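You operate a simulated robot arm through the tools that you are given. There is no shell and no other tool.

You run a simulated robot arm. Do the job below in one go: nothing can be reset, and whatever is moved stays where it is left.

TASK
Put things in order on the top of the workbench. At the end: the silver short bolt is on the white tape box; the white clothes peg from the top of the workbench stands where the black square foot stood; the black square foot stands where the pink sponge stood; the pink sponge stands on top of the blue book (marked "Grifflebury Maps"); whatever was shut is shut again. Leave all else as you found it, and nothing knocked over.

It is judged by the outcome, as a careful person would: the job done as asked, and still so three seconds after it is handed in. It fails if anything else is knocked over, pushed out of place, dropped, spilled or broken.

THE ROBOT
A 5-joint arm with a two-finger parallel gripper, fixed in place. Base frame: the origin is at the foot of the arm, x ahead of it, y to its left, z up; the work surface is at about z = 0. Readings come in mm, rad, newtons and seconds.
With the tool pointing down near the work surface it reaches from about 260 to 680 mm from the base axis. Its first joint turns from -1.152 to 1.152 rad. The tool tilts only in the upright plane through the base axis and itself; it spins freely about its own axis. Payload 2.9 kg.
Tool frame: the origin (TCP) lies between the finger pads and is the grasp point; the fingertips stand 30 mm ahead of it; z points along the fingers, y is the line along which they close. Largest opening 110 mm; finger width 20, thickness 10; the body of the gripper, 48 by 112 mm, starts 55 mm behind the TCP.
Orientation is told as [roll, pitch, yaw] about the base's x, y, z axes, in that order, counted from this pose: with the fingers straight down and closing along the base's y, the tool's x points along the base's -x, its y along +y and its z along -z.

THE INTERFACE
- The arm moves only by the tool nudge_tool. Its argument "deltas" is a list of rows, each a list of 7 numbers: the gripper command, from -1 (shut) to 1 (fully open), values between in proportion, then the shift along the tool's x, y, z in units of 20 mm (1.0 is 20 mm), then the turn, a rotation vector about the tool's x, y, z in units of 5 degrees (1.0 is 5 degrees). In form: [[grip, dx, dy, dz, ax, ay, az], ...]. A call has 1 to 20 rows; each row shifts and turns the commanded pose from where the row before left it, along the tool's axes as they then stand. A call with a number of a shift or a turn outside -1 to 1 is refused whole. Rows are played at 5 a second. More than 50 mm and 0.15 rad between two rows, or a gripper value outside its range, and nothing of the call is played. A pose out of reach is approached as far as the arm can. The call stops where the force on the tool passes 40 N (or 10 N more than at its start, if that is more) or the arm is blocked; 0.2 s more then pass. The fingers move at their own pace (about 108 mm/s each) and stop on an object; they squeeze with about 38 N. The grip force told is the motor's: it shows also when the fingers shut on nothing. Time passes only in rows, and 0.2 s behind the last, so rows that do not move let the fingers close. It gives the time, the measured TCP pose, the force on the tool (base axes), the opening and the grip force at its end, in the units of the frame above (readings bear some noise), with the torque about the TCP (base axes, N m) and any sound that the robot's microphone picked up, and new pictures: "show" is both (left out), scene, wrist or none.
- Cameras (640 x 400 px; columns grow to the right, rows downward): "scene" is fixed at [15.3, -442.9, 602.8]; the picture's right is [0.89, -0.46, 0.00], its down [-0.30, -0.57, -0.76] and it looks along [0.35, 0.68, -0.65] (base axes); focal length 338 px, centre (320, 200). "wrist" rides on the gripper at [72, 17, -103] in the tool frame; the picture's right is [-0.23, 0.97, 0.00], its down [-0.76, -0.18, -0.62] and it looks along [-0.61, -0.14, 0.78] (tool axes); focal length 222 px, centre (320, 200). There is no depth. A picture from a camera that has moved, and an enlarged one, comes with that camera's place and axes in the base frame and with its lens. The place of the scene camera against the robot may be out by one fixed shift of up to 12 mm in any direction.
- inspect(camera, box): a new picture of the part [left, top, right, bottom] of that camera's present view, enlarged. The clock stands still meanwhile.
- hand_in(): hands the job in; it is judged then, once.

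Places have to be worked out from the pictures, the camera data and where the tool is seen. Open the gripper and draw the arm clear of the work before you hand the job in, unless the task says otherwise.

The tools are called as a command line: name --pt "numbers of a row" for each row, then --argument value for the rest, lists and objects as JSON in quotes. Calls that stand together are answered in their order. nudge_tool: Moves the arm, as the interface text tells. Its arguments: {"type":"object","properties":{"deltas":{"type":"array","items":{"type":"array","items":{"type":"number"}}},"show":{"type":"string","enum":["both","scene","wrist","none"]}},"required":["deltas"]} The other tools are called the same way: inspect (camera, box) takes an enlarged picture of a part of a camera's view; hand_in () hands the job in.

At the start:

```text
t: 0.0
ee_pos: [385.7, -11.2, 242.2]
ee_rot: [0.001, 0.0, -0.001]
force: [0.7, 0.3, 0.2]
torque: [-0.01, 0.0, -0.02]
finger_gap: 110.2
grasp_force: 0.0
```

scene: 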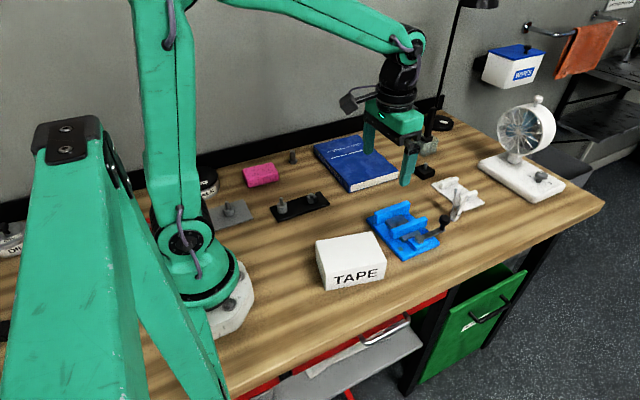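
wrist: 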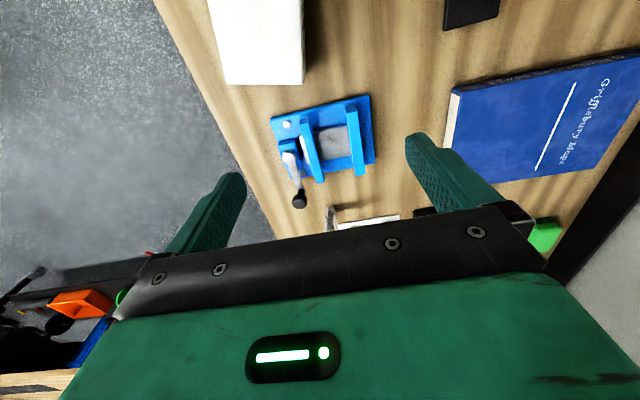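

The first pictures show the bench with a tape box, blue book, pink sponge, some plates with bolts, a blue vise-like fixture and a white one. I look closer before moving.

inspect --camera "scene" --box '[180, 130, 340, 230]'

inspect --camera "scene" --box '[300, 120, 460, 220]'

inspect --camera "scene" --box '[350, 160, 510, 260]'

inspect --camera "scene" --box '[420, 80, 580, 210]'

inspect --camera "scene" --box '[240, 220, 540, 400]'

inspect --camera "wrist" --box '[240, 60, 440, 260]'

```text
4.00 times, centred on (260, 180) of scene
camera zoom: at [15.3, -442.9, 602.8], right [0.89, -0.46, 0.0], down [-0.3, -0.57, -0.76], along [0.35, 0.68, -0.65], focal length 1352 px, centre (560, 280)
```

zoom: 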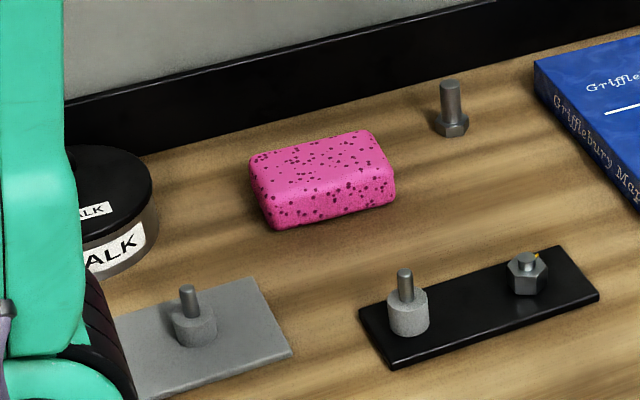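

```text
4.00 times, centred on (380, 170) of scene
camera zoom: at [15.3, -442.9, 602.8], right [0.89, -0.46, 0.0], down [-0.3, -0.57, -0.76], along [0.35, 0.68, -0.65], focal length 1352 px, centre (80, 320)
```

zoom: 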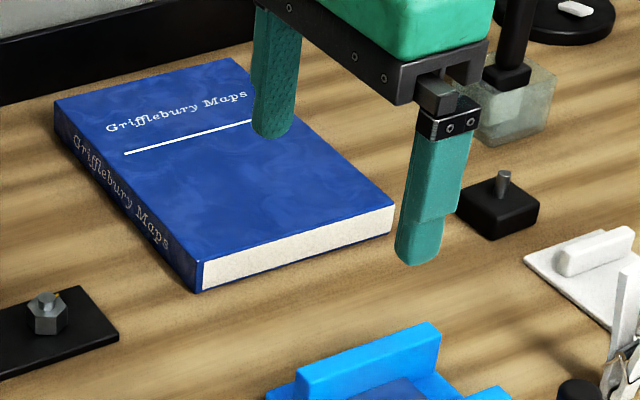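

```text
4.00 times, centred on (430, 210) of scene
camera zoom: at [15.3, -442.9, 602.8], right [0.89, -0.46, 0.0], down [-0.3, -0.57, -0.76], along [0.35, 0.68, -0.65], focal length 1352 px, centre (-120, 160)
```

zoom: 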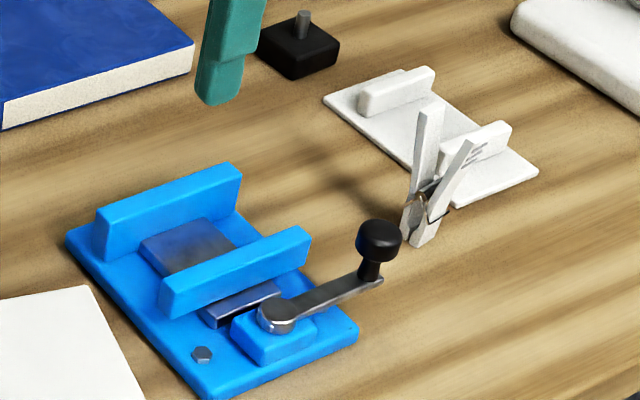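

```text
3.08 times, centred on (500, 145) of scene
camera zoom: at [15.3, -442.9, 602.8], right [0.89, -0.46, 0.0], down [-0.3, -0.57, -0.76], along [0.35, 0.68, -0.65], focal length 1040 px, centre (-234, 369)
```

zoom: 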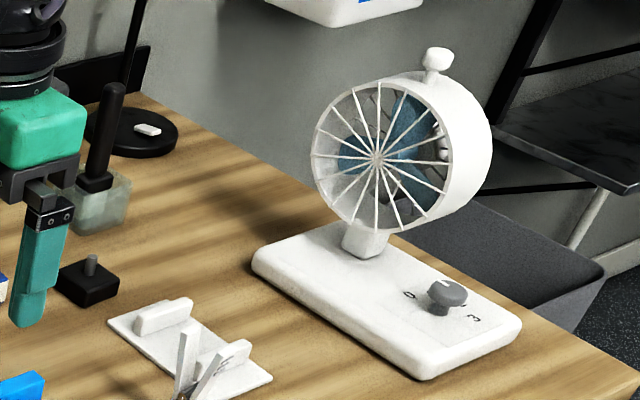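

```text
2.13 times, centred on (390, 310) of scene
camera zoom: at [15.3, -442.9, 602.8], right [0.89, -0.46, 0.0], down [-0.3, -0.57, -0.76], along [0.35, 0.68, -0.65], focal length 721 px, centre (171, -35)
```

zoom: 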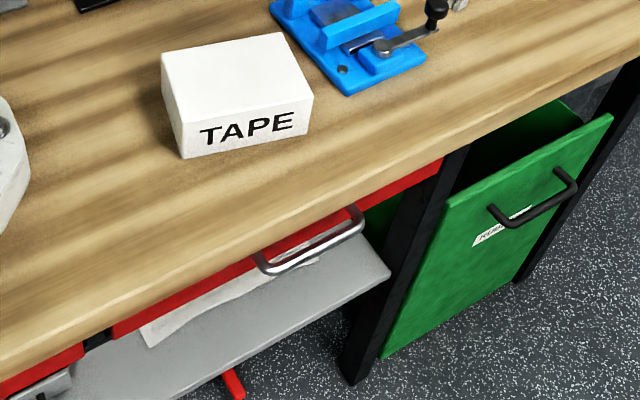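

```text
2.00 times, centred on (340, 160) of wrist
camera zoom: at [313.2, 4.6, 345.2], right [0.23, 0.97, 0.0], down [0.76, -0.18, 0.62], along [0.61, -0.14, -0.78], focal length 444 px, centre (280, 280)
```

zoom: 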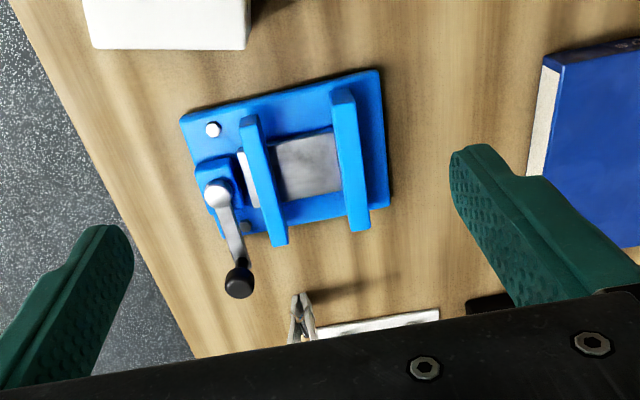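

I want to see the rest of the scene as well, especially the left edge, the far back and the areas hidden behind the arm.

inspect --camera "scene" --box '[0, 160, 160, 280]'

inspect --camera "scene" --box '[400, 0, 640, 150]'

inspect --camera "scene" --box '[270, 140, 320, 175]'

inspect --camera "scene" --box '[260, 180, 340, 230]'

inspect --camera "scene" --box '[400, 90, 470, 190]'

inspect --camera "wrist" --box '[0, 220, 200, 400]'

```text
3.33 times, centred on (80, 220) of scene
camera zoom: at [15.3, -442.9, 602.8], right [0.89, -0.46, 0.0], down [-0.3, -0.57, -0.76], along [0.35, 0.68, -0.65], focal length 1127 px, centre (1120, 133)
```

zoom: 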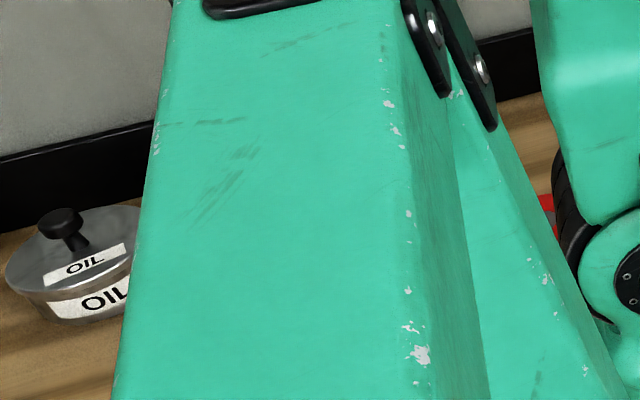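

```text
2.67 times, centred on (520, 75) of scene
camera zoom: at [15.3, -442.9, 602.8], right [0.89, -0.46, 0.0], down [-0.3, -0.57, -0.76], along [0.35, 0.68, -0.65], focal length 902 px, centre (-213, 533)
```

zoom: 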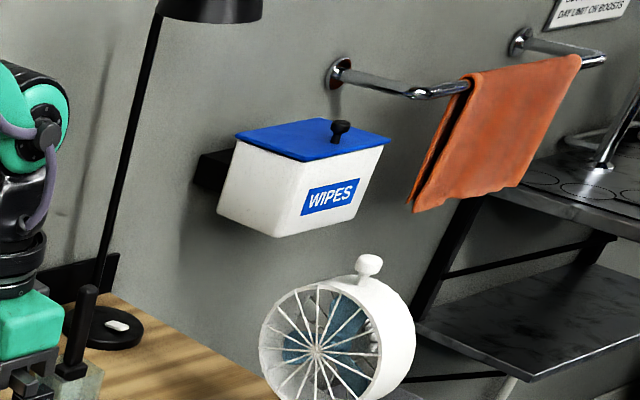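

```text
11.43 times, centred on (295, 158) of scene
camera zoom: at [15.3, -442.9, 602.8], right [0.89, -0.46, 0.0], down [-0.3, -0.57, -0.76], along [0.35, 0.68, -0.65], focal length 3864 px, centre (606, 686)
```

zoom: 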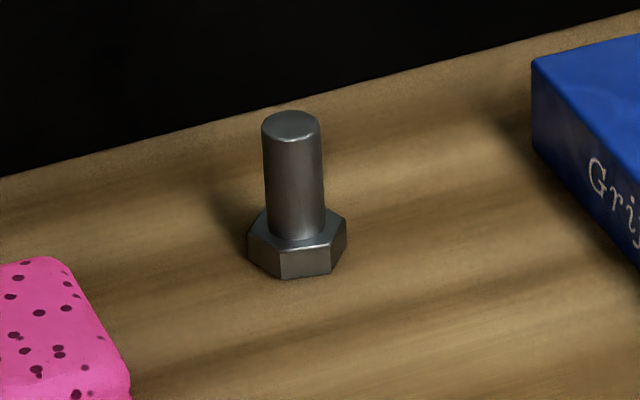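

```text
8.00 times, centred on (300, 205) of scene
camera zoom: at [15.3, -442.9, 602.8], right [0.89, -0.46, 0.0], down [-0.3, -0.57, -0.76], along [0.35, 0.68, -0.65], focal length 2704 px, centre (480, 160)
```

zoom: 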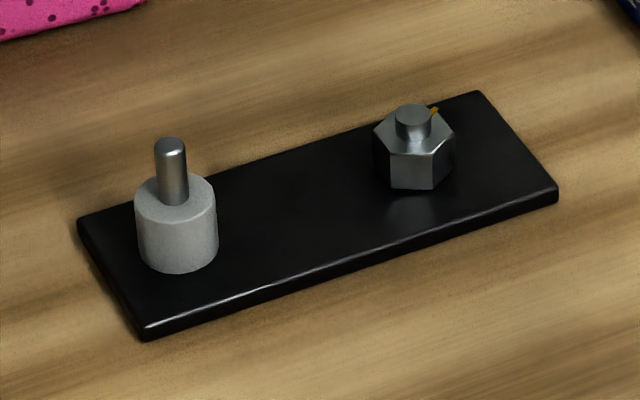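

```text
4.00 times, centred on (435, 140) of scene
camera zoom: at [15.3, -442.9, 602.8], right [0.89, -0.46, 0.0], down [-0.3, -0.57, -0.76], along [0.35, 0.68, -0.65], focal length 1352 px, centre (-140, 440)
```

zoom: 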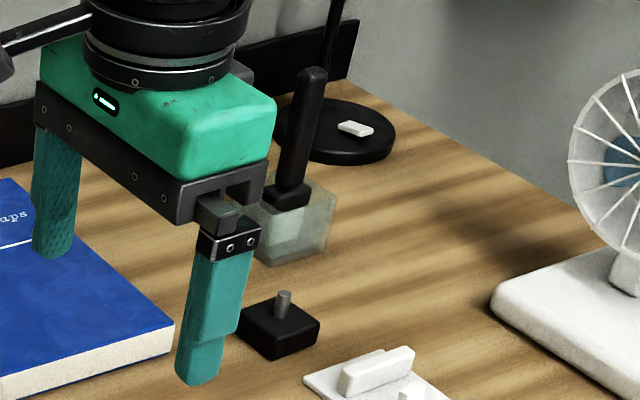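

```text
2.22 times, centred on (100, 310) of wrist
camera zoom: at [313.2, 4.6, 345.2], right [0.23, 0.97, 0.0], down [0.76, -0.18, 0.62], along [0.61, -0.14, -0.78], focal length 494 px, centre (809, -44)
```

zoom: 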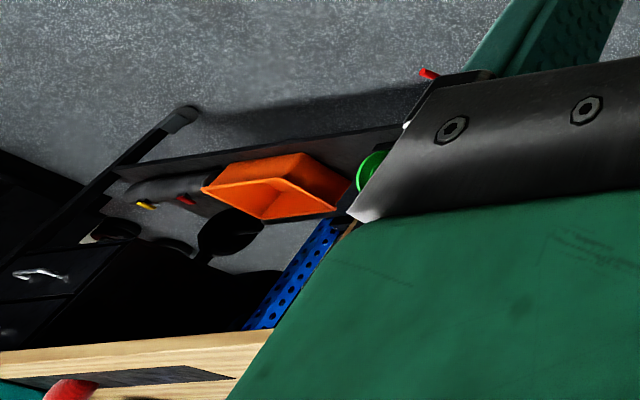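

The likely silver short bolt stands at roughly (347, 384), the sponge at about (228, 347), the foot near (675, 145) and the peg near (614, -43). I move at the present height over the sponge to look at it with the wrist camera.

nudge_tool --pt "1 0.439 0.994 0 0 0 0" --pt "1 0.439 0.994 0 0 0 0" --pt "1 0.439 0.994 0 0 0 0" --pt "1 0.439 0.994 0 0 0 0" --pt "1 0.439 0.994 0 0 0 0" --pt "1 0.439 0.994 0 0 0 0" --pt "1 0.439 0.994 0 0 0 0" --pt "1 0.439 0.994 0 0 0 0" --pt "1 0.439 0.994 0 0 0 0" --pt "1 0.439 0.994 0 0 0 0" --pt "1 0.439 0.994 0 0 0 0" --pt "1 0.439 0.994 0 0 0 0" --pt "1 0.439 0.994 0 0 0 0" --pt "1 0.439 0.994 0 0 0 0" --pt "1 0.439 0.994 0 0 0 0" --pt "1 0.439 0.994 0 0 0 0" --pt "1 0.439 0.994 0 0 0 0" --pt "1 0.439 0.994 0 0 0 0"

```text
t: 3.8
ee_pos: [227.0, 346.4, 244.3]
ee_rot: [0.0, 0.0, 0.0]
force: [0.0, 0.8, 0.4]
torque: [0.01, 0.02, 0.0]
finger_gap: 109.7
grasp_force: 0.2
camera wrist: at [155.6, 361.8, 346.7], right [0.23, 0.97, 0.0], down [0.76, -0.18, 0.62], along [0.61, -0.14, -0.78], focal length 222 px, centre (320, 200)
```

scene: 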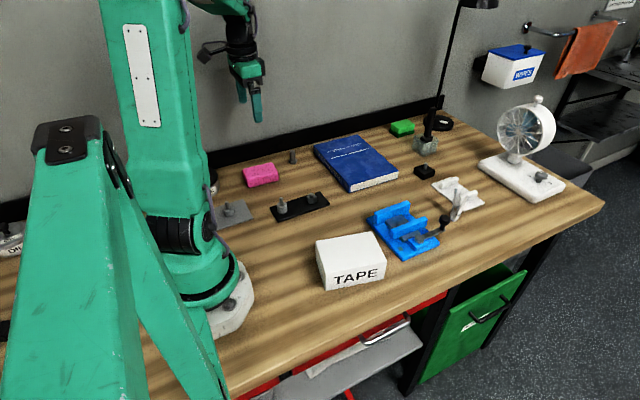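
wrist: 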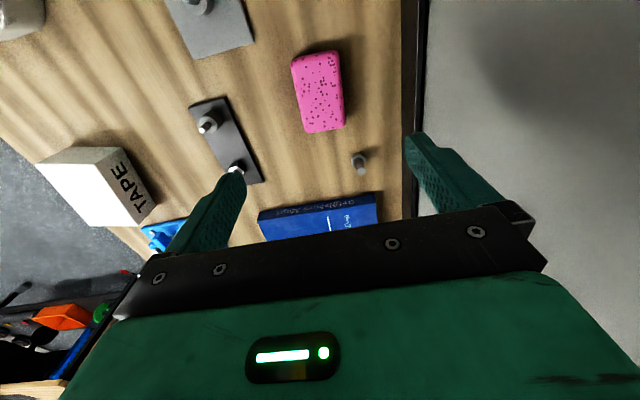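

The arm moved without trouble, and the scene now also shows a green sponge behind the book. I zoom in on the sponge and bolt from the wrist, and the peg and foot from the scene camera.

inspect --camera "wrist" --box '[270, 30, 400, 190]'

inspect --camera "wrist" --box '[150, 0, 310, 200]'

inspect --camera "scene" --box '[400, 150, 500, 230]'

inspect --camera "scene" --box '[380, 90, 480, 190]'

```text
2.50 times, centred on (335, 110) of wrist
camera zoom: at [155.6, 361.8, 346.7], right [0.23, 0.97, 0.0], down [0.76, -0.18, 0.62], along [0.61, -0.14, -0.78], focal length 555 px, centre (282, 425)
```

zoom: 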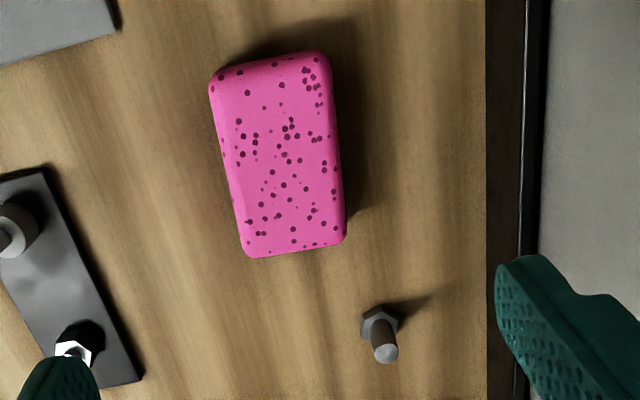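

```text
2.00 times, centred on (230, 100) of wrist
camera zoom: at [155.6, 361.8, 346.7], right [0.23, 0.97, 0.0], down [0.76, -0.18, 0.62], along [0.61, -0.14, -0.78], focal length 444 px, centre (500, 400)
```

zoom: 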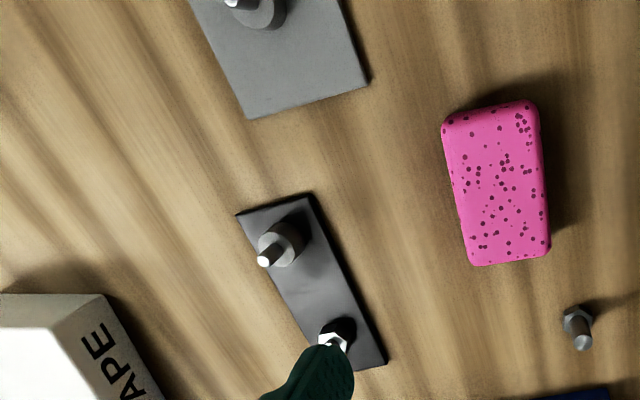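

```text
5.00 times, centred on (450, 190) of scene
camera zoom: at [15.3, -442.9, 602.8], right [0.89, -0.46, 0.0], down [-0.3, -0.57, -0.76], along [0.35, 0.68, -0.65], focal length 1690 px, centre (-330, 250)
```

zoom: 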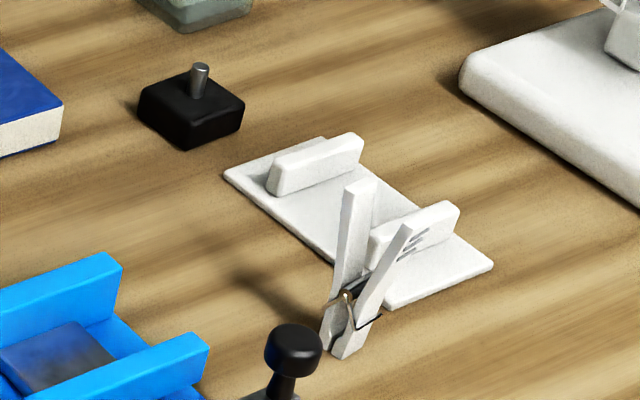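

```text
4.00 times, centred on (430, 140) of scene
camera zoom: at [15.3, -442.9, 602.8], right [0.89, -0.46, 0.0], down [-0.3, -0.57, -0.76], along [0.35, 0.68, -0.65], focal length 1352 px, centre (-120, 440)
```

zoom: 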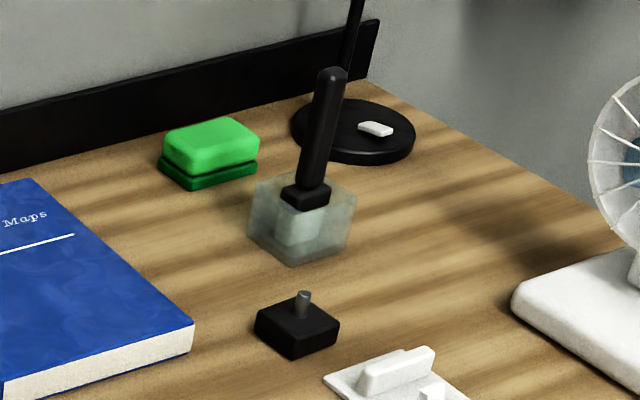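

The sponge centre works out at about (230, 345), turned about -5°, roughly 90 x 57 mm. I align the gripper over it and come down partway to check.

nudge_tool --pt "1 -0.15 -0.07 0 0 0 1" --pt "1 0 0 1 0 0 0" --pt "1 0 0 1 0 0 0" --pt "1 0 0 1 0 0 0" --pt "1 0 0 1 0 0 0" --pt "1 0 0 1 0 0 0" --pt "1 0 0 1 0 0 0" --pt "1 0 0 0.5 0 0 0"

```text
t: 5.6
ee_pos: [229.9, 345.2, 111.0]
ee_rot: [-0.001, 0.0, -0.088]
force: [-0.3, -0.5, 0.0]
torque: [-0.01, -0.01, 0.01]
finger_gap: 110.0
grasp_force: 0.1
camera wrist: at [159.6, 367.9, 214.8], right [0.31, 0.95, 0.0], down [0.74, -0.24, 0.62], along [0.59, -0.19, -0.78], focal length 222 px, centre (320, 200)
```

scene: 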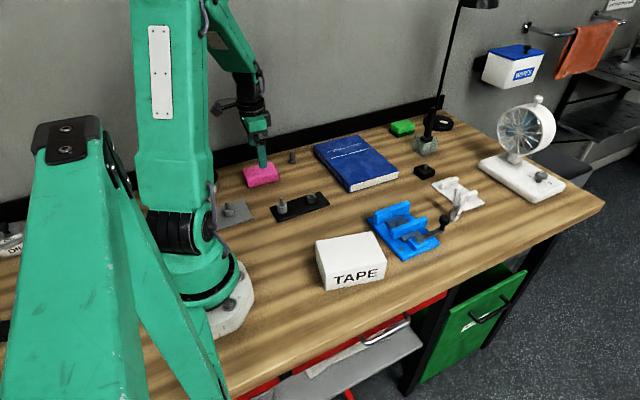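
wrist: 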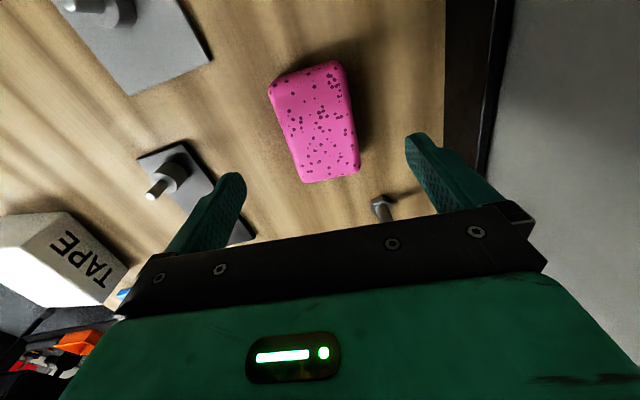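

Checking the sponge's outline from closer up before the final descent.

inspect --camera "wrist" --box '[240, 40, 400, 200]'

inspect --camera "scene" --box '[220, 130, 320, 200]'

```text
2.50 times, centred on (320, 120) of wrist
camera zoom: at [159.6, 367.9, 214.8], right [0.31, 0.95, 0.0], down [0.74, -0.24, 0.62], along [0.59, -0.19, -0.78], focal length 555 px, centre (320, 400)
```

zoom: 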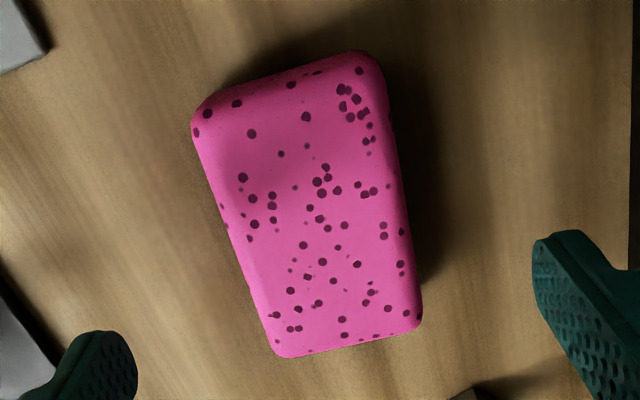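

```text
5.71 times, centred on (270, 165) of scene
camera zoom: at [15.3, -442.9, 602.8], right [0.89, -0.46, 0.0], down [-0.3, -0.57, -0.76], along [0.35, 0.68, -0.65], focal length 1932 px, centre (606, 400)
```

zoom: 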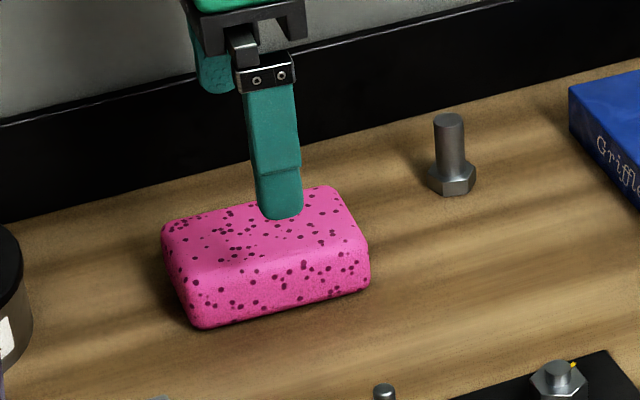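

The sponge's centre is at about (229, 344.5), turned -5°, 30 mm high; the gripper is centred on it. I go down to about z=37 and close.

nudge_tool --pt "1 0 0 1 0 0 0" --pt "1 0 0 1 0 0 0" --pt "1 0 0 1 0 0 0" --pt "1 0 0 0.7 0 0 0" --pt "1 0 0 0 0 0 0" --pt "-1 0 0 0 0 0 0" --pt "-1 0 0 0 0 0 0" --pt "-1 0 0 0 0 0 0" --pt "-1 0 0 0 0 0 0"

```text
t: 7.6
ee_pos: [229.7, 345.6, 37.7]
ee_rot: [-0.001, -0.002, -0.087]
force: [0.3, -1.4, 0.0]
torque: [0.0, -0.01, 0.01]
finger_gap: 61.1
grasp_force: 38.5
camera wrist: at [159.8, 368.1, 140.9], right [0.31, 0.95, 0.0], down [0.74, -0.24, 0.62], along [0.59, -0.19, -0.78], focal length 222 px, centre (320, 200)
```

scene: 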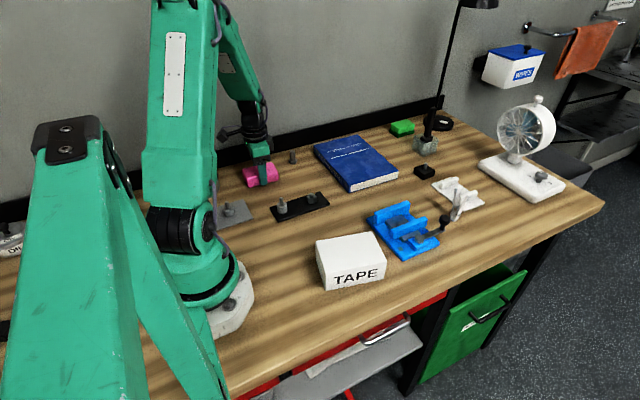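
wrist: 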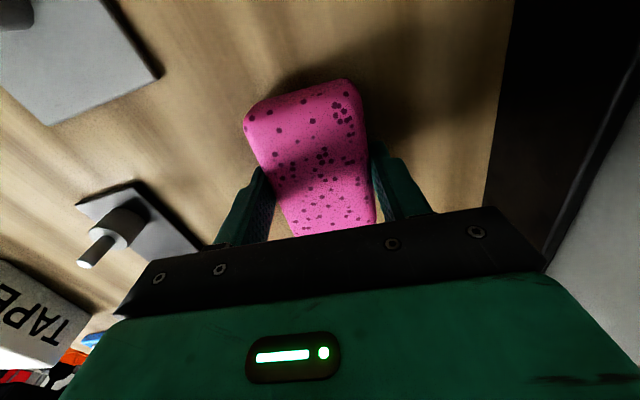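

The sponge is held (61 mm wide) with its centre at about (229.5, 345.5), which I note as the foot's target. I lift it and carry it over the book.

nudge_tool --pt "-1 0 0 -0.5 0 0 0" --pt "-1 0 0 -1 0 0 0" --pt "-1 0 0 -1 0 0 0" --pt "-1 0 0 -1 0 0 0" --pt "-1 0 0 -1 0 0 0" --pt "-1 0 0 -1 0 0 0" --pt "-1 -0.979 -0.129 0 0 0 0" --pt "-1 -0.979 -0.129 0 0 0 0" --pt "-1 -0.979 -0.129 0 0 0 0" --pt "-1 -0.979 -0.129 0 0 0 0" --pt "-1 -0.979 -0.129 0 0 0 0" --pt "-1 -0.979 -0.129 0 0 0 0" --pt "-1 -0.979 -0.129 0 0 0 0" --pt "-1 -0.979 -0.129 0 0 0 0" --pt "-1 -0.979 -0.129 0 0 0 0" --pt "-1 -0.979 -0.129 0 0 0 0" --pt "-1 -0.979 -0.129 0 0 0 0" --pt "-1 -0.979 -0.129 0 0 0 0" --pt "-1 -0.979 -0.129 0 0 0 0" --pt "-1 -0.979 -0.129 0 0 0 0"

```text
t: 11.8
ee_pos: [502.2, 285.7, 146.6]
ee_rot: [0.0, 0.0, -0.087]
force: [0.1, 0.6, -1.6]
torque: [0.0, 0.01, -0.02]
finger_gap: 61.1
grasp_force: 38.2
camera wrist: at [431.5, 307.8, 250.3], right [0.31, 0.95, 0.0], down [0.74, -0.24, 0.62], along [0.59, -0.19, -0.78], focal length 222 px, centre (320, 200)
```

scene: 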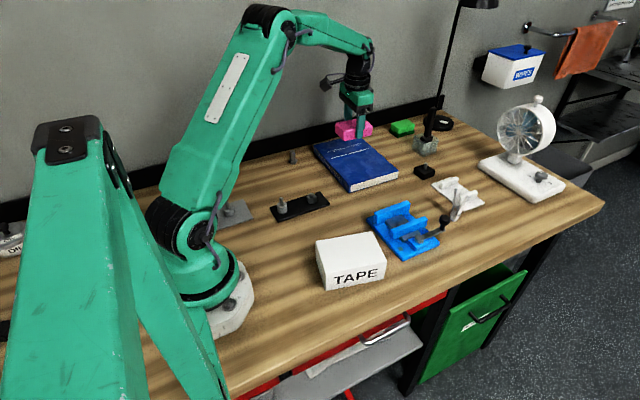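
wrist: 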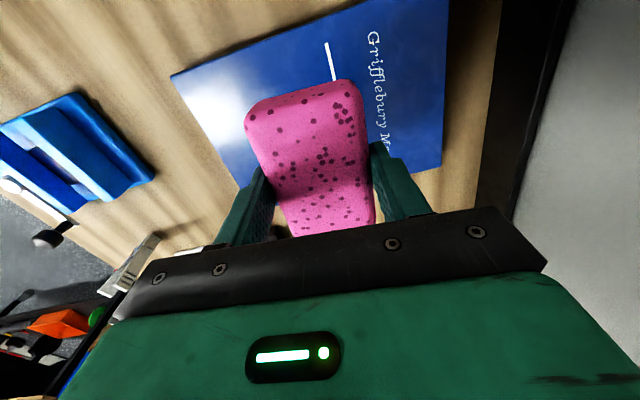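

The sponge is above the book's middle (book spans about x 425–595, y 168–402, top near z=27). I lower it to just above the cover.

nudge_tool --pt "-1 0 0 1 0 0 0" --pt "-1 0 0 1 0 0 0" --pt "-1 0 0 1 0 0 0" --pt "-1 0 0 0.5 0 0 0" --pt "-1 0 0 0.2 0 0 0" --pt "-1 0 0 0 0 0 0"

inspect --camera "scene" --box '[300, 100, 420, 200]'

```text
t: 13.2
ee_pos: [499.9, 284.2, 72.7]
ee_rot: [0.0, 0.0, -0.087]
force: [0.3, -0.5, -0.3]
torque: [0.0, 0.04, -0.03]
finger_gap: 60.8
grasp_force: 38.1
camera wrist: at [430.1, 306.9, 176.9], right [0.31, 0.95, 0.0], down [0.74, -0.24, 0.62], along [0.59, -0.19, -0.78], focal length 222 px, centre (320, 200)
```

scene: 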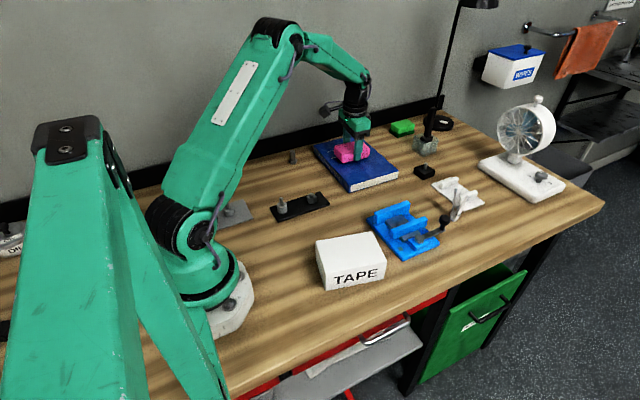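
wrist: 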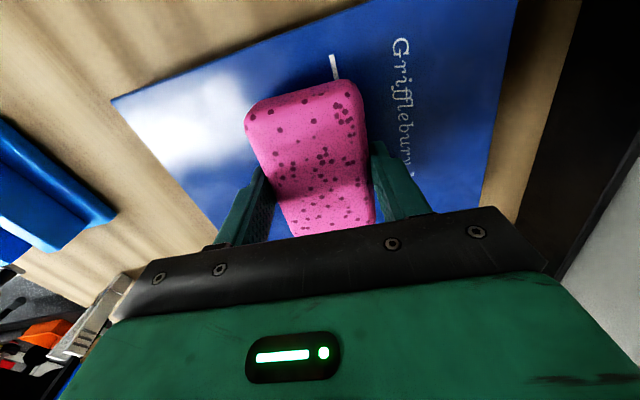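

```text
4.00 times, centred on (360, 150) of scene
camera zoom: at [15.3, -442.9, 602.8], right [0.89, -0.46, 0.0], down [-0.3, -0.57, -0.76], along [0.35, 0.68, -0.65], focal length 1352 px, centre (160, 400)
```

zoom: 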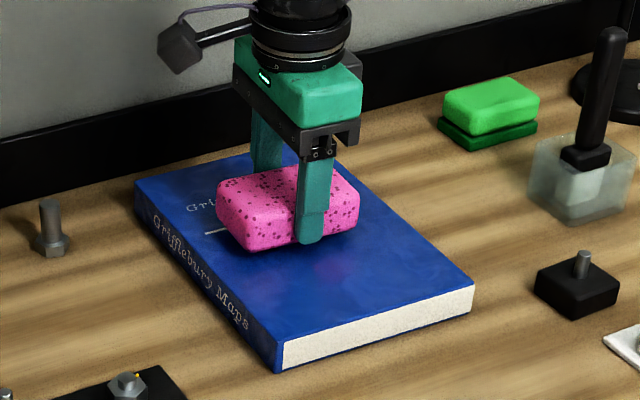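

The sponge floats a few mm above the cover. I lower it in small steps and watch the force.

nudge_tool --pt "-1 0 0 0.1 0 0 0" --pt "-1 0 0 0.1 0 0 0" --pt "-1 0 0 0 0 0 0" --show "none"

```text
t: 14.0
ee_pos: [501.2, 285.0, 69.7]
ee_rot: [0.0, 0.001, -0.088]
force: [-0.2, 0.5, -0.5]
torque: [-0.01, 0.03, 0.01]
finger_gap: 61.2
grasp_force: 38.0
```

No contact yet at z=69.7, so I go on in 1–2 mm steps.

nudge_tool --pt "-1 0 0 0.08 0 0 0" --pt "-1 0 0 0.05 0 0 0" --pt "-1 0 0 0 0 0 0" --show "none"

```text
t: 14.8
ee_pos: [500.1, 285.1, 68.0]
ee_rot: [0.001, 0.0, -0.088]
force: [-0.4, -0.1, -0.1]
torque: [0.04, -0.02, 0.01]
finger_gap: 60.9
grasp_force: 38.0
```

nudge_tool --pt "-1 0 0 0.05 0 0 0" --pt "-1 0 0 0.05 0 0 0" --pt "-1 0 0 0 0 0 0" --show "none"

```text
t: 15.6
ee_pos: [500.5, 284.6, 67.1]
ee_rot: [0.001, -0.005, -0.087]
force: [-5.6, -4.7, 23.7]
torque: [-0.27, 0.51, 0.05]
finger_gap: 60.9
grasp_force: 38.4
```

Contact shows at z≈67 (24 N), so the sponge rests on the cover. I ease off half a millimetre, open, then rise.

nudge_tool --pt "-1 0 0 -0.03 0 0 0" --pt "0.3 0 0 0 0 0 0" --pt "0.6 0 0 0 0 0 0" --pt "0.6 0 0 0 0 0 0" --pt "0.6 0 0 -0.5 0 0 0" --pt "0.6 0 0 -1 0 0 0" --pt "0.6 0 0 -1 0 0 0" --pt "0.6 0 0 -1 0 0 0" --pt "0.6 0 0 -1 0 0 0"

inspect --camera "scene" --box '[300, 100, 420, 200]'

```text
t: 17.6
ee_pos: [500.9, 284.3, 155.6]
ee_rot: [0.0, 0.0, -0.087]
force: [-0.3, -0.2, 0.7]
torque: [-0.01, 0.0, 0.0]
finger_gap: 87.9
grasp_force: 0.0
camera wrist: at [430.1, 306.4, 259.7], right [0.31, 0.95, 0.0], down [0.74, -0.24, 0.62], along [0.59, -0.19, -0.78], focal length 222 px, centre (320, 200)
```

scene: 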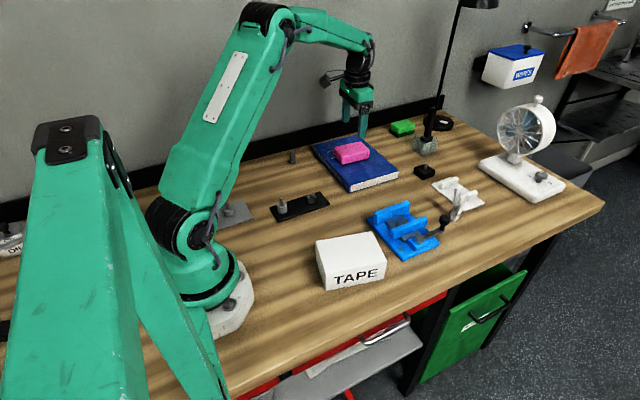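
wrist: 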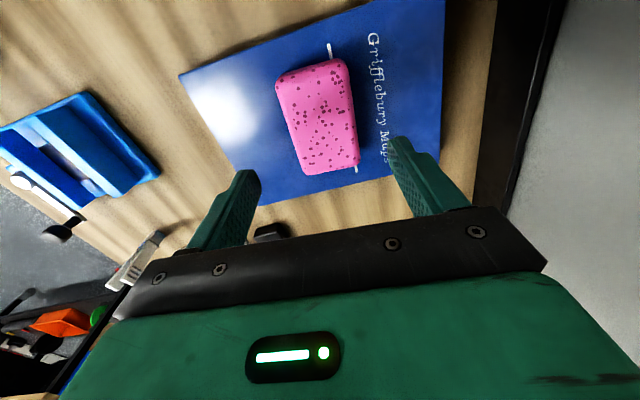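

```text
4.00 times, centred on (360, 150) of scene
camera zoom: at [15.3, -442.9, 602.8], right [0.89, -0.46, 0.0], down [-0.3, -0.57, -0.76], along [0.35, 0.68, -0.65], focal length 1352 px, centre (160, 400)
```

zoom: 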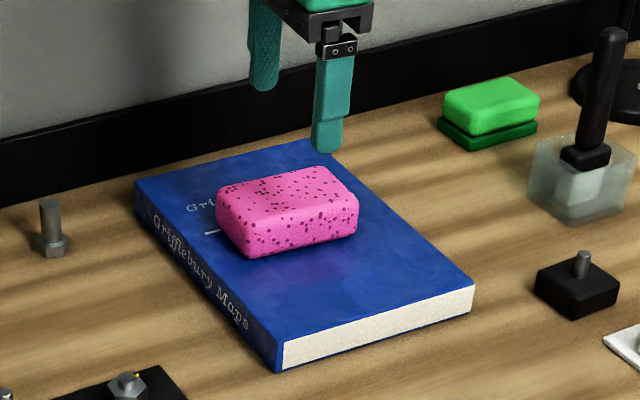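

The sponge sits flat on the book. Next I move toward the black foot and view it with the wrist camera.

nudge_tool --pt "0.6 0 0 -1 0 0 0" --pt "0.6 0 0 -1 0 0 0" --pt "0.8 -0.794 -0.963 0 0 0 0" --pt "0.8 -0.794 -0.963 0 0 0 0" --pt "0.8 -0.794 -0.963 0 0 0 0" --pt "0.8 -0.794 -0.963 0 0 0 0" --pt "0.8 -0.794 -0.963 0 0 0 0" --pt "0.8 -0.794 -0.963 0 0 0 0" --pt "0.8 -0.794 -0.963 0 0 0 0"

inspect --camera "wrist" --box '[200, 40, 440, 240]'

```text
t: 19.6
ee_pos: [600.2, 139.2, 198.0]
ee_rot: [0.0, 0.0, -0.088]
force: [0.2, 0.1, -0.2]
torque: [0.02, 0.0, 0.02]
finger_gap: 99.3
grasp_force: 0.0
camera wrist: at [529.7, 162.3, 301.1], right [0.31, 0.95, 0.0], down [0.74, -0.24, 0.62], along [0.59, -0.19, -0.78], focal length 222 px, centre (320, 200)
```

scene: 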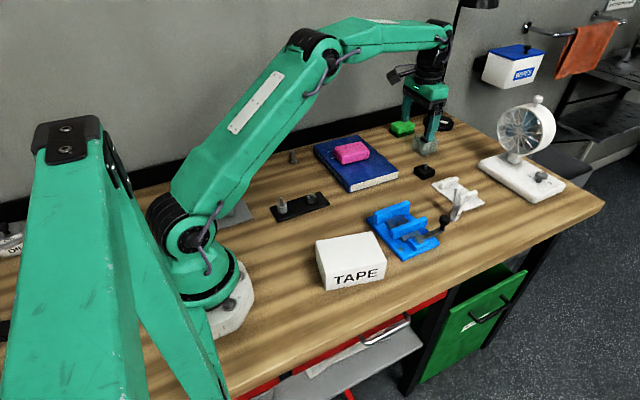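
wrist: 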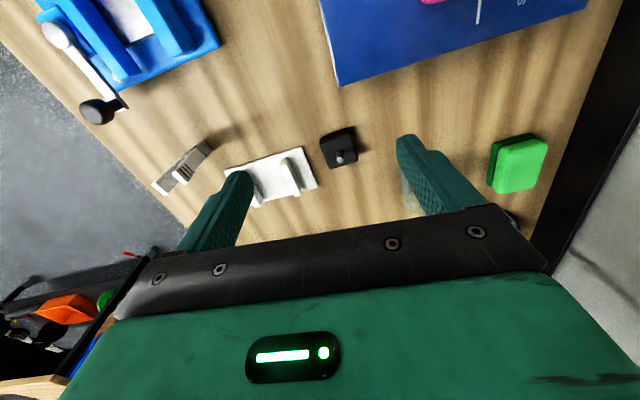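

```text
2.00 times, centred on (320, 140) of wrist
camera zoom: at [529.7, 162.3, 301.1], right [0.31, 0.95, 0.0], down [0.74, -0.24, 0.62], along [0.59, -0.19, -0.78], focal length 444 px, centre (320, 320)
```

zoom: 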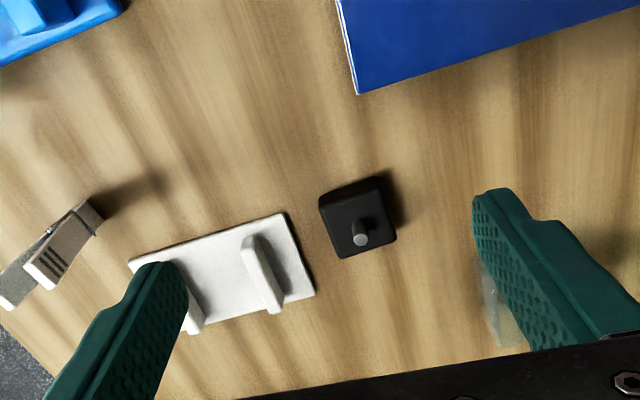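

The foot's centre comes out at about (667.5, 144.5), about 45 mm square with sides along the base axes. The white plate's edge is at y≈93, so I set the opening to about 66 mm, square up, and hover over it a few mm nearer to the base.

nudge_tool --pt "0.2 0 0 0 0 0 -1" --pt "0.2 -0.7725 0.066 0.975 0 0 0" --pt "0.2 -0.7725 0.066 0.975 0 0 0" --pt "0.2 -0.7725 0.066 0.975 0 0 0" --pt "0.2 -0.7725 0.066 0.975 0 0 0" --pt "0.2 0 0 0 0 0 0"

inspect --camera "wrist" --box '[220, 60, 420, 220]'

inspect --camera "scene" --box '[380, 110, 500, 230]'

```text
t: 21.0
ee_pos: [659.9, 145.9, 117.6]
ee_rot: [0.001, 0.002, 0.0]
force: [0.4, -1.0, 1.0]
torque: [-0.01, 0.02, 0.0]
finger_gap: 65.8
grasp_force: 0.1
camera wrist: at [587.0, 162.6, 221.2], right [0.23, 0.97, 0.0], down [0.76, -0.18, 0.62], along [0.61, -0.14, -0.78], focal length 222 px, centre (320, 200)
```

scene: 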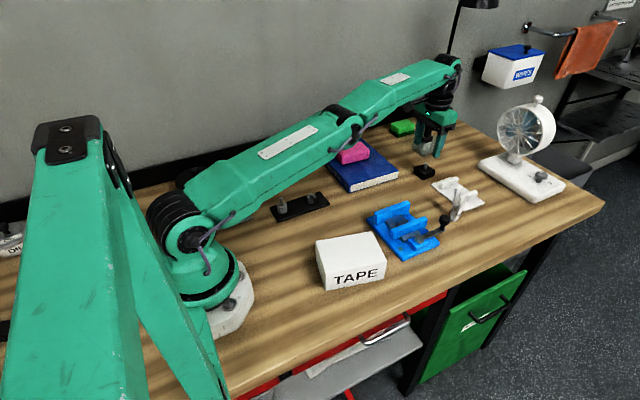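
wrist: 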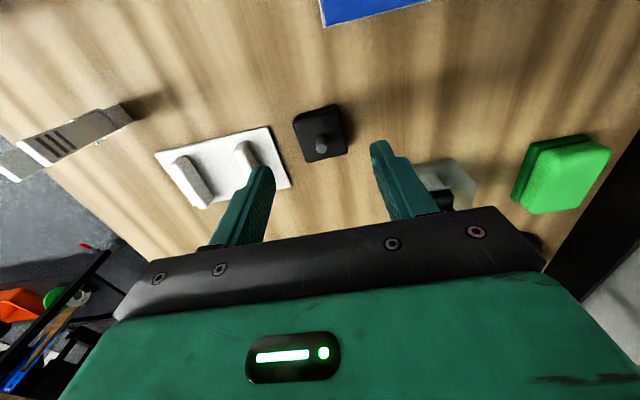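

```text
2.50 times, centred on (320, 140) of wrist
camera zoom: at [587.0, 162.6, 221.2], right [0.23, 0.97, 0.0], down [0.76, -0.18, 0.62], along [0.61, -0.14, -0.78], focal length 555 px, centre (320, 350)
```

zoom: 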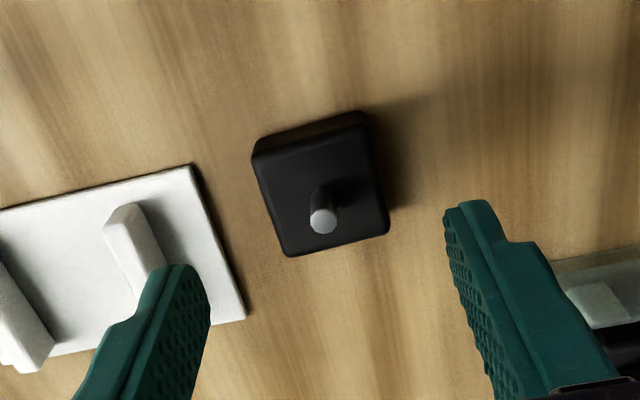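

```text
3.33 times, centred on (440, 170) of scene
camera zoom: at [15.3, -442.9, 602.8], right [0.89, -0.46, 0.0], down [-0.3, -0.57, -0.76], along [0.35, 0.68, -0.65], focal length 1127 px, centre (-80, 300)
```

zoom: 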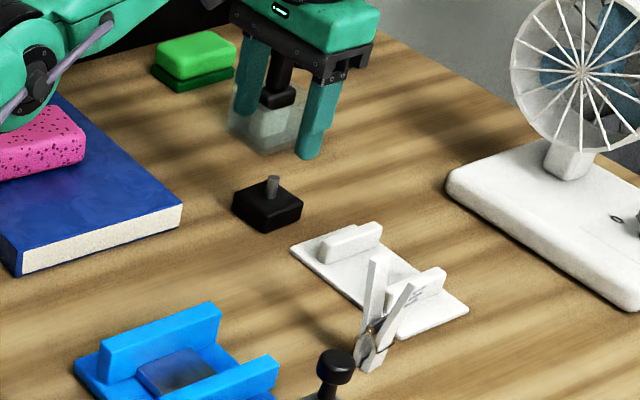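

The foot is at about (671, 144.7), 42 mm square and 20 mm high, with its pin near the middle. The fingers clear both sides, so I go down to z≈48 and re-check.

nudge_tool --pt "0.2 -0.1 -0.02 1 0 0 0" --pt "0.2 -0.05 -0.02 1 0 0 0" --pt "0.2 0 0 1 0 0 0" --pt "0.2 0 0 0.4 0 0 0" --pt "0.2 0 0 0 0 0 0"

inspect --camera "wrist" --box '[220, 60, 420, 220]'

inspect --camera "scene" --box '[380, 110, 500, 230]'

```text
t: 22.2
ee_pos: [663.4, 146.0, 48.0]
ee_rot: [0.0, 0.0, -0.001]
force: [-0.5, -0.2, 0.4]
torque: [-0.02, 0.0, -0.02]
finger_gap: 66.0
grasp_force: 0.0
camera wrist: at [591.3, 161.1, 151.8], right [0.23, 0.97, 0.0], down [0.76, -0.18, 0.62], along [0.61, -0.14, -0.78], focal length 222 px, centre (320, 200)
```

scene: 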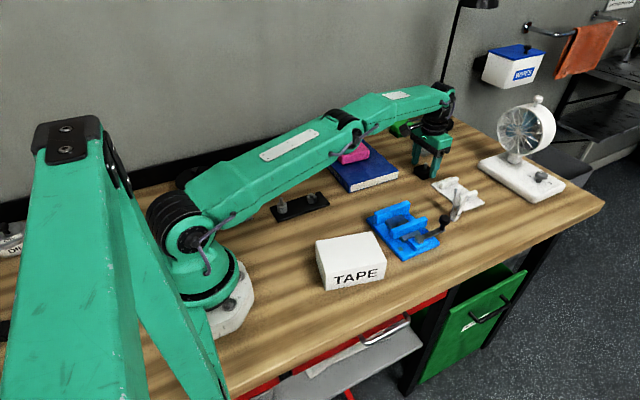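
wrist: 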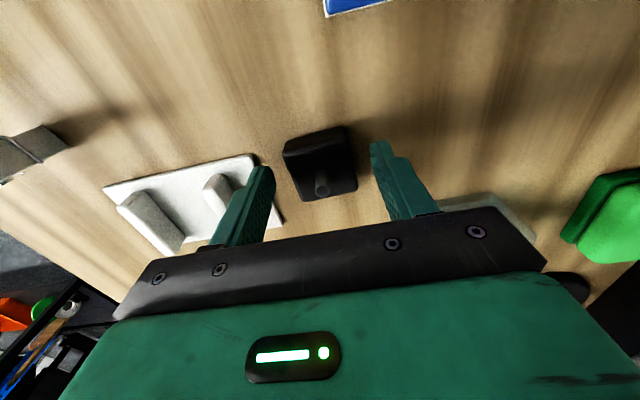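

```text
2.50 times, centred on (320, 140) of wrist
camera zoom: at [591.3, 161.1, 151.8], right [0.23, 0.97, 0.0], down [0.76, -0.18, 0.62], along [0.61, -0.14, -0.78], focal length 555 px, centre (320, 350)
```

zoom: 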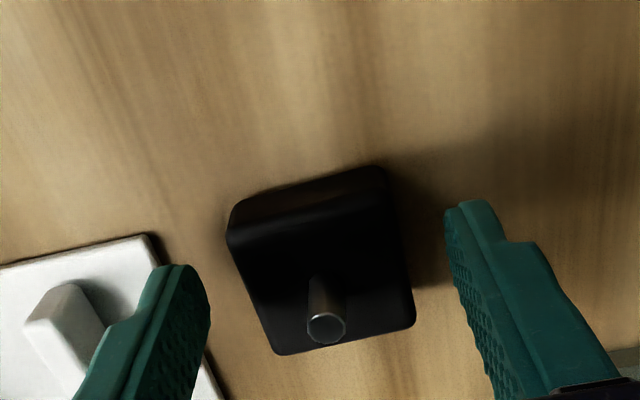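

```text
3.33 times, centred on (440, 170) of scene
camera zoom: at [15.3, -442.9, 602.8], right [0.89, -0.46, 0.0], down [-0.3, -0.57, -0.76], along [0.35, 0.68, -0.65], focal length 1127 px, centre (-80, 300)
```

zoom: 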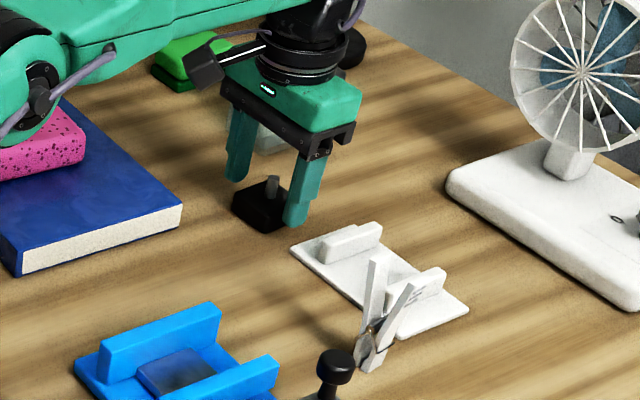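

The foot reads at about (672, 144.3) and lies centred between the fingers. I descend the last 13 mm and close.

nudge_tool --pt "0.2 0 -0.05 0.4 0 0 0" --pt "0.2 0 0 0.25 0 0 0" --pt "0.2 0 0 0 0 0 0" --pt "-1 0 0 0 0 0 0" --pt "-1 0 0 0 0 0 0" --pt "-1 0 0 0 0 0 0"

inspect --camera "wrist" --box '[220, 60, 420, 220]'

```text
t: 23.6
ee_pos: [664.6, 143.5, 37.2]
ee_rot: [0.0, 0.0, -0.001]
force: [-0.1, -0.1, 0.0]
torque: [-0.02, -0.02, 0.02]
finger_gap: 44.5
grasp_force: 38.0
camera wrist: at [591.7, 160.4, 139.7], right [0.23, 0.97, 0.0], down [0.76, -0.18, 0.62], along [0.61, -0.14, -0.78], focal length 222 px, centre (320, 200)
```

scene: 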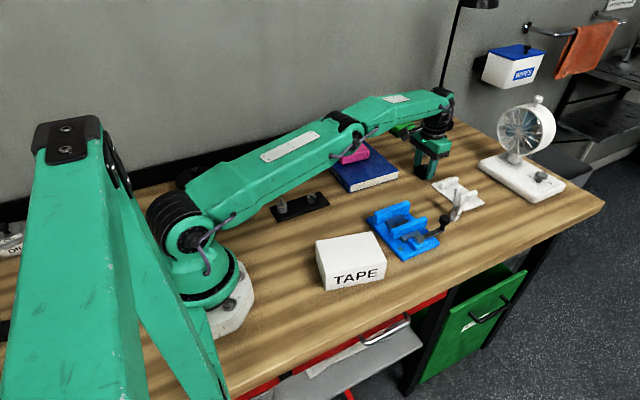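
wrist: 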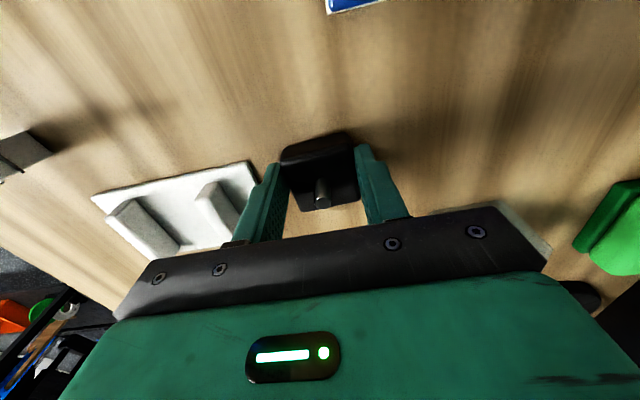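

```text
2.50 times, centred on (320, 140) of wrist
camera zoom: at [591.7, 160.4, 139.7], right [0.23, 0.97, 0.0], down [0.76, -0.18, 0.62], along [0.61, -0.14, -0.78], focal length 555 px, centre (320, 350)
```

zoom: 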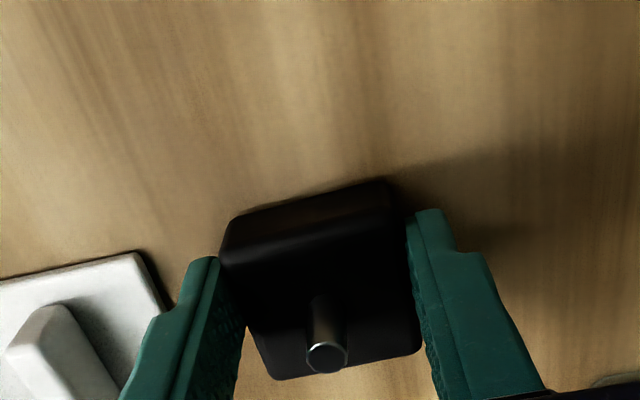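

The foot is gripped (44.5 mm) with its centre at about (671.5, 144), i.e. 7.5 mm ahead of the TCP; that is the peg's target. I lift it and carry it back toward the sponge's old place.

nudge_tool --pt "-1 0 0 -0.5 0 0 0" --pt "-1 0 0 -1 0 0 0" --pt "-1 0 0 -1 0 0 0" --pt "-1 0.9 0.41 -1 0 0 0" --pt "-1 0.9 0.41 -1 0 0 0" --pt "-1 0.9 0.41 -1 0 0 0" --pt "-1 0.9 0.41 -1 0 0 0" --pt "-1 0.95 0.433 0 0 0 0" --pt "-1 0.95 0.433 0 0 0 0" --pt "-1 0.95 0.433 0 0 0 0" --pt "-1 0.95 0.433 0 0 0 0" --pt "-1 0.95 0.433 0 0 0 0" --pt "-1 0.95 0.433 0 0 0 0" --pt "-1 0.95 0.433 0 0 0 0" --pt "-1 0.95 0.433 0 0 0 0" --pt "-1 0.95 0.433 0 0 0 0" --pt "-1 0.95 0.433 0 0 0 0" --pt "-1 0.95 0.433 0 0 0 0" --pt "-1 0.95 0.433 0 0 0 0"

```text
t: 27.6
ee_pos: [362.0, 280.0, 167.6]
ee_rot: [0.001, 0.001, -0.001]
force: [0.5, 0.1, -0.3]
torque: [0.02, 0.02, 0.0]
finger_gap: 44.3
grasp_force: 37.9
camera wrist: at [290.3, 296.0, 270.5], right [0.23, 0.97, 0.0], down [0.76, -0.18, 0.62], along [0.61, -0.14, -0.78], focal length 222 px, centre (320, 200)
```

scene: 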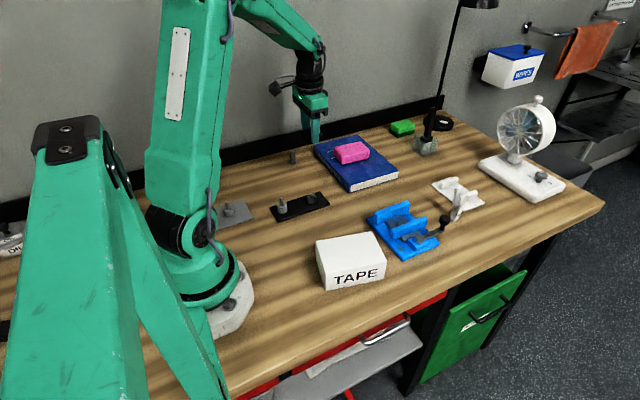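
wrist: 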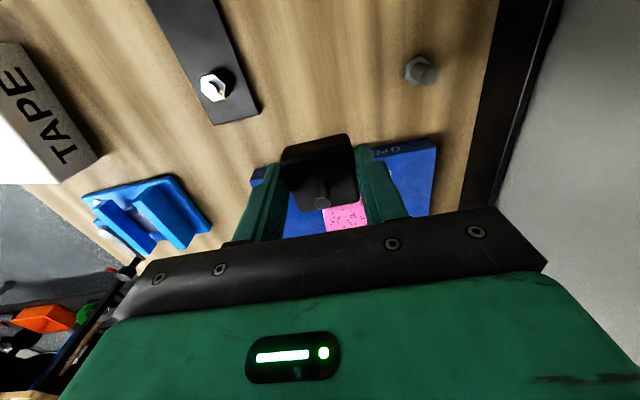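

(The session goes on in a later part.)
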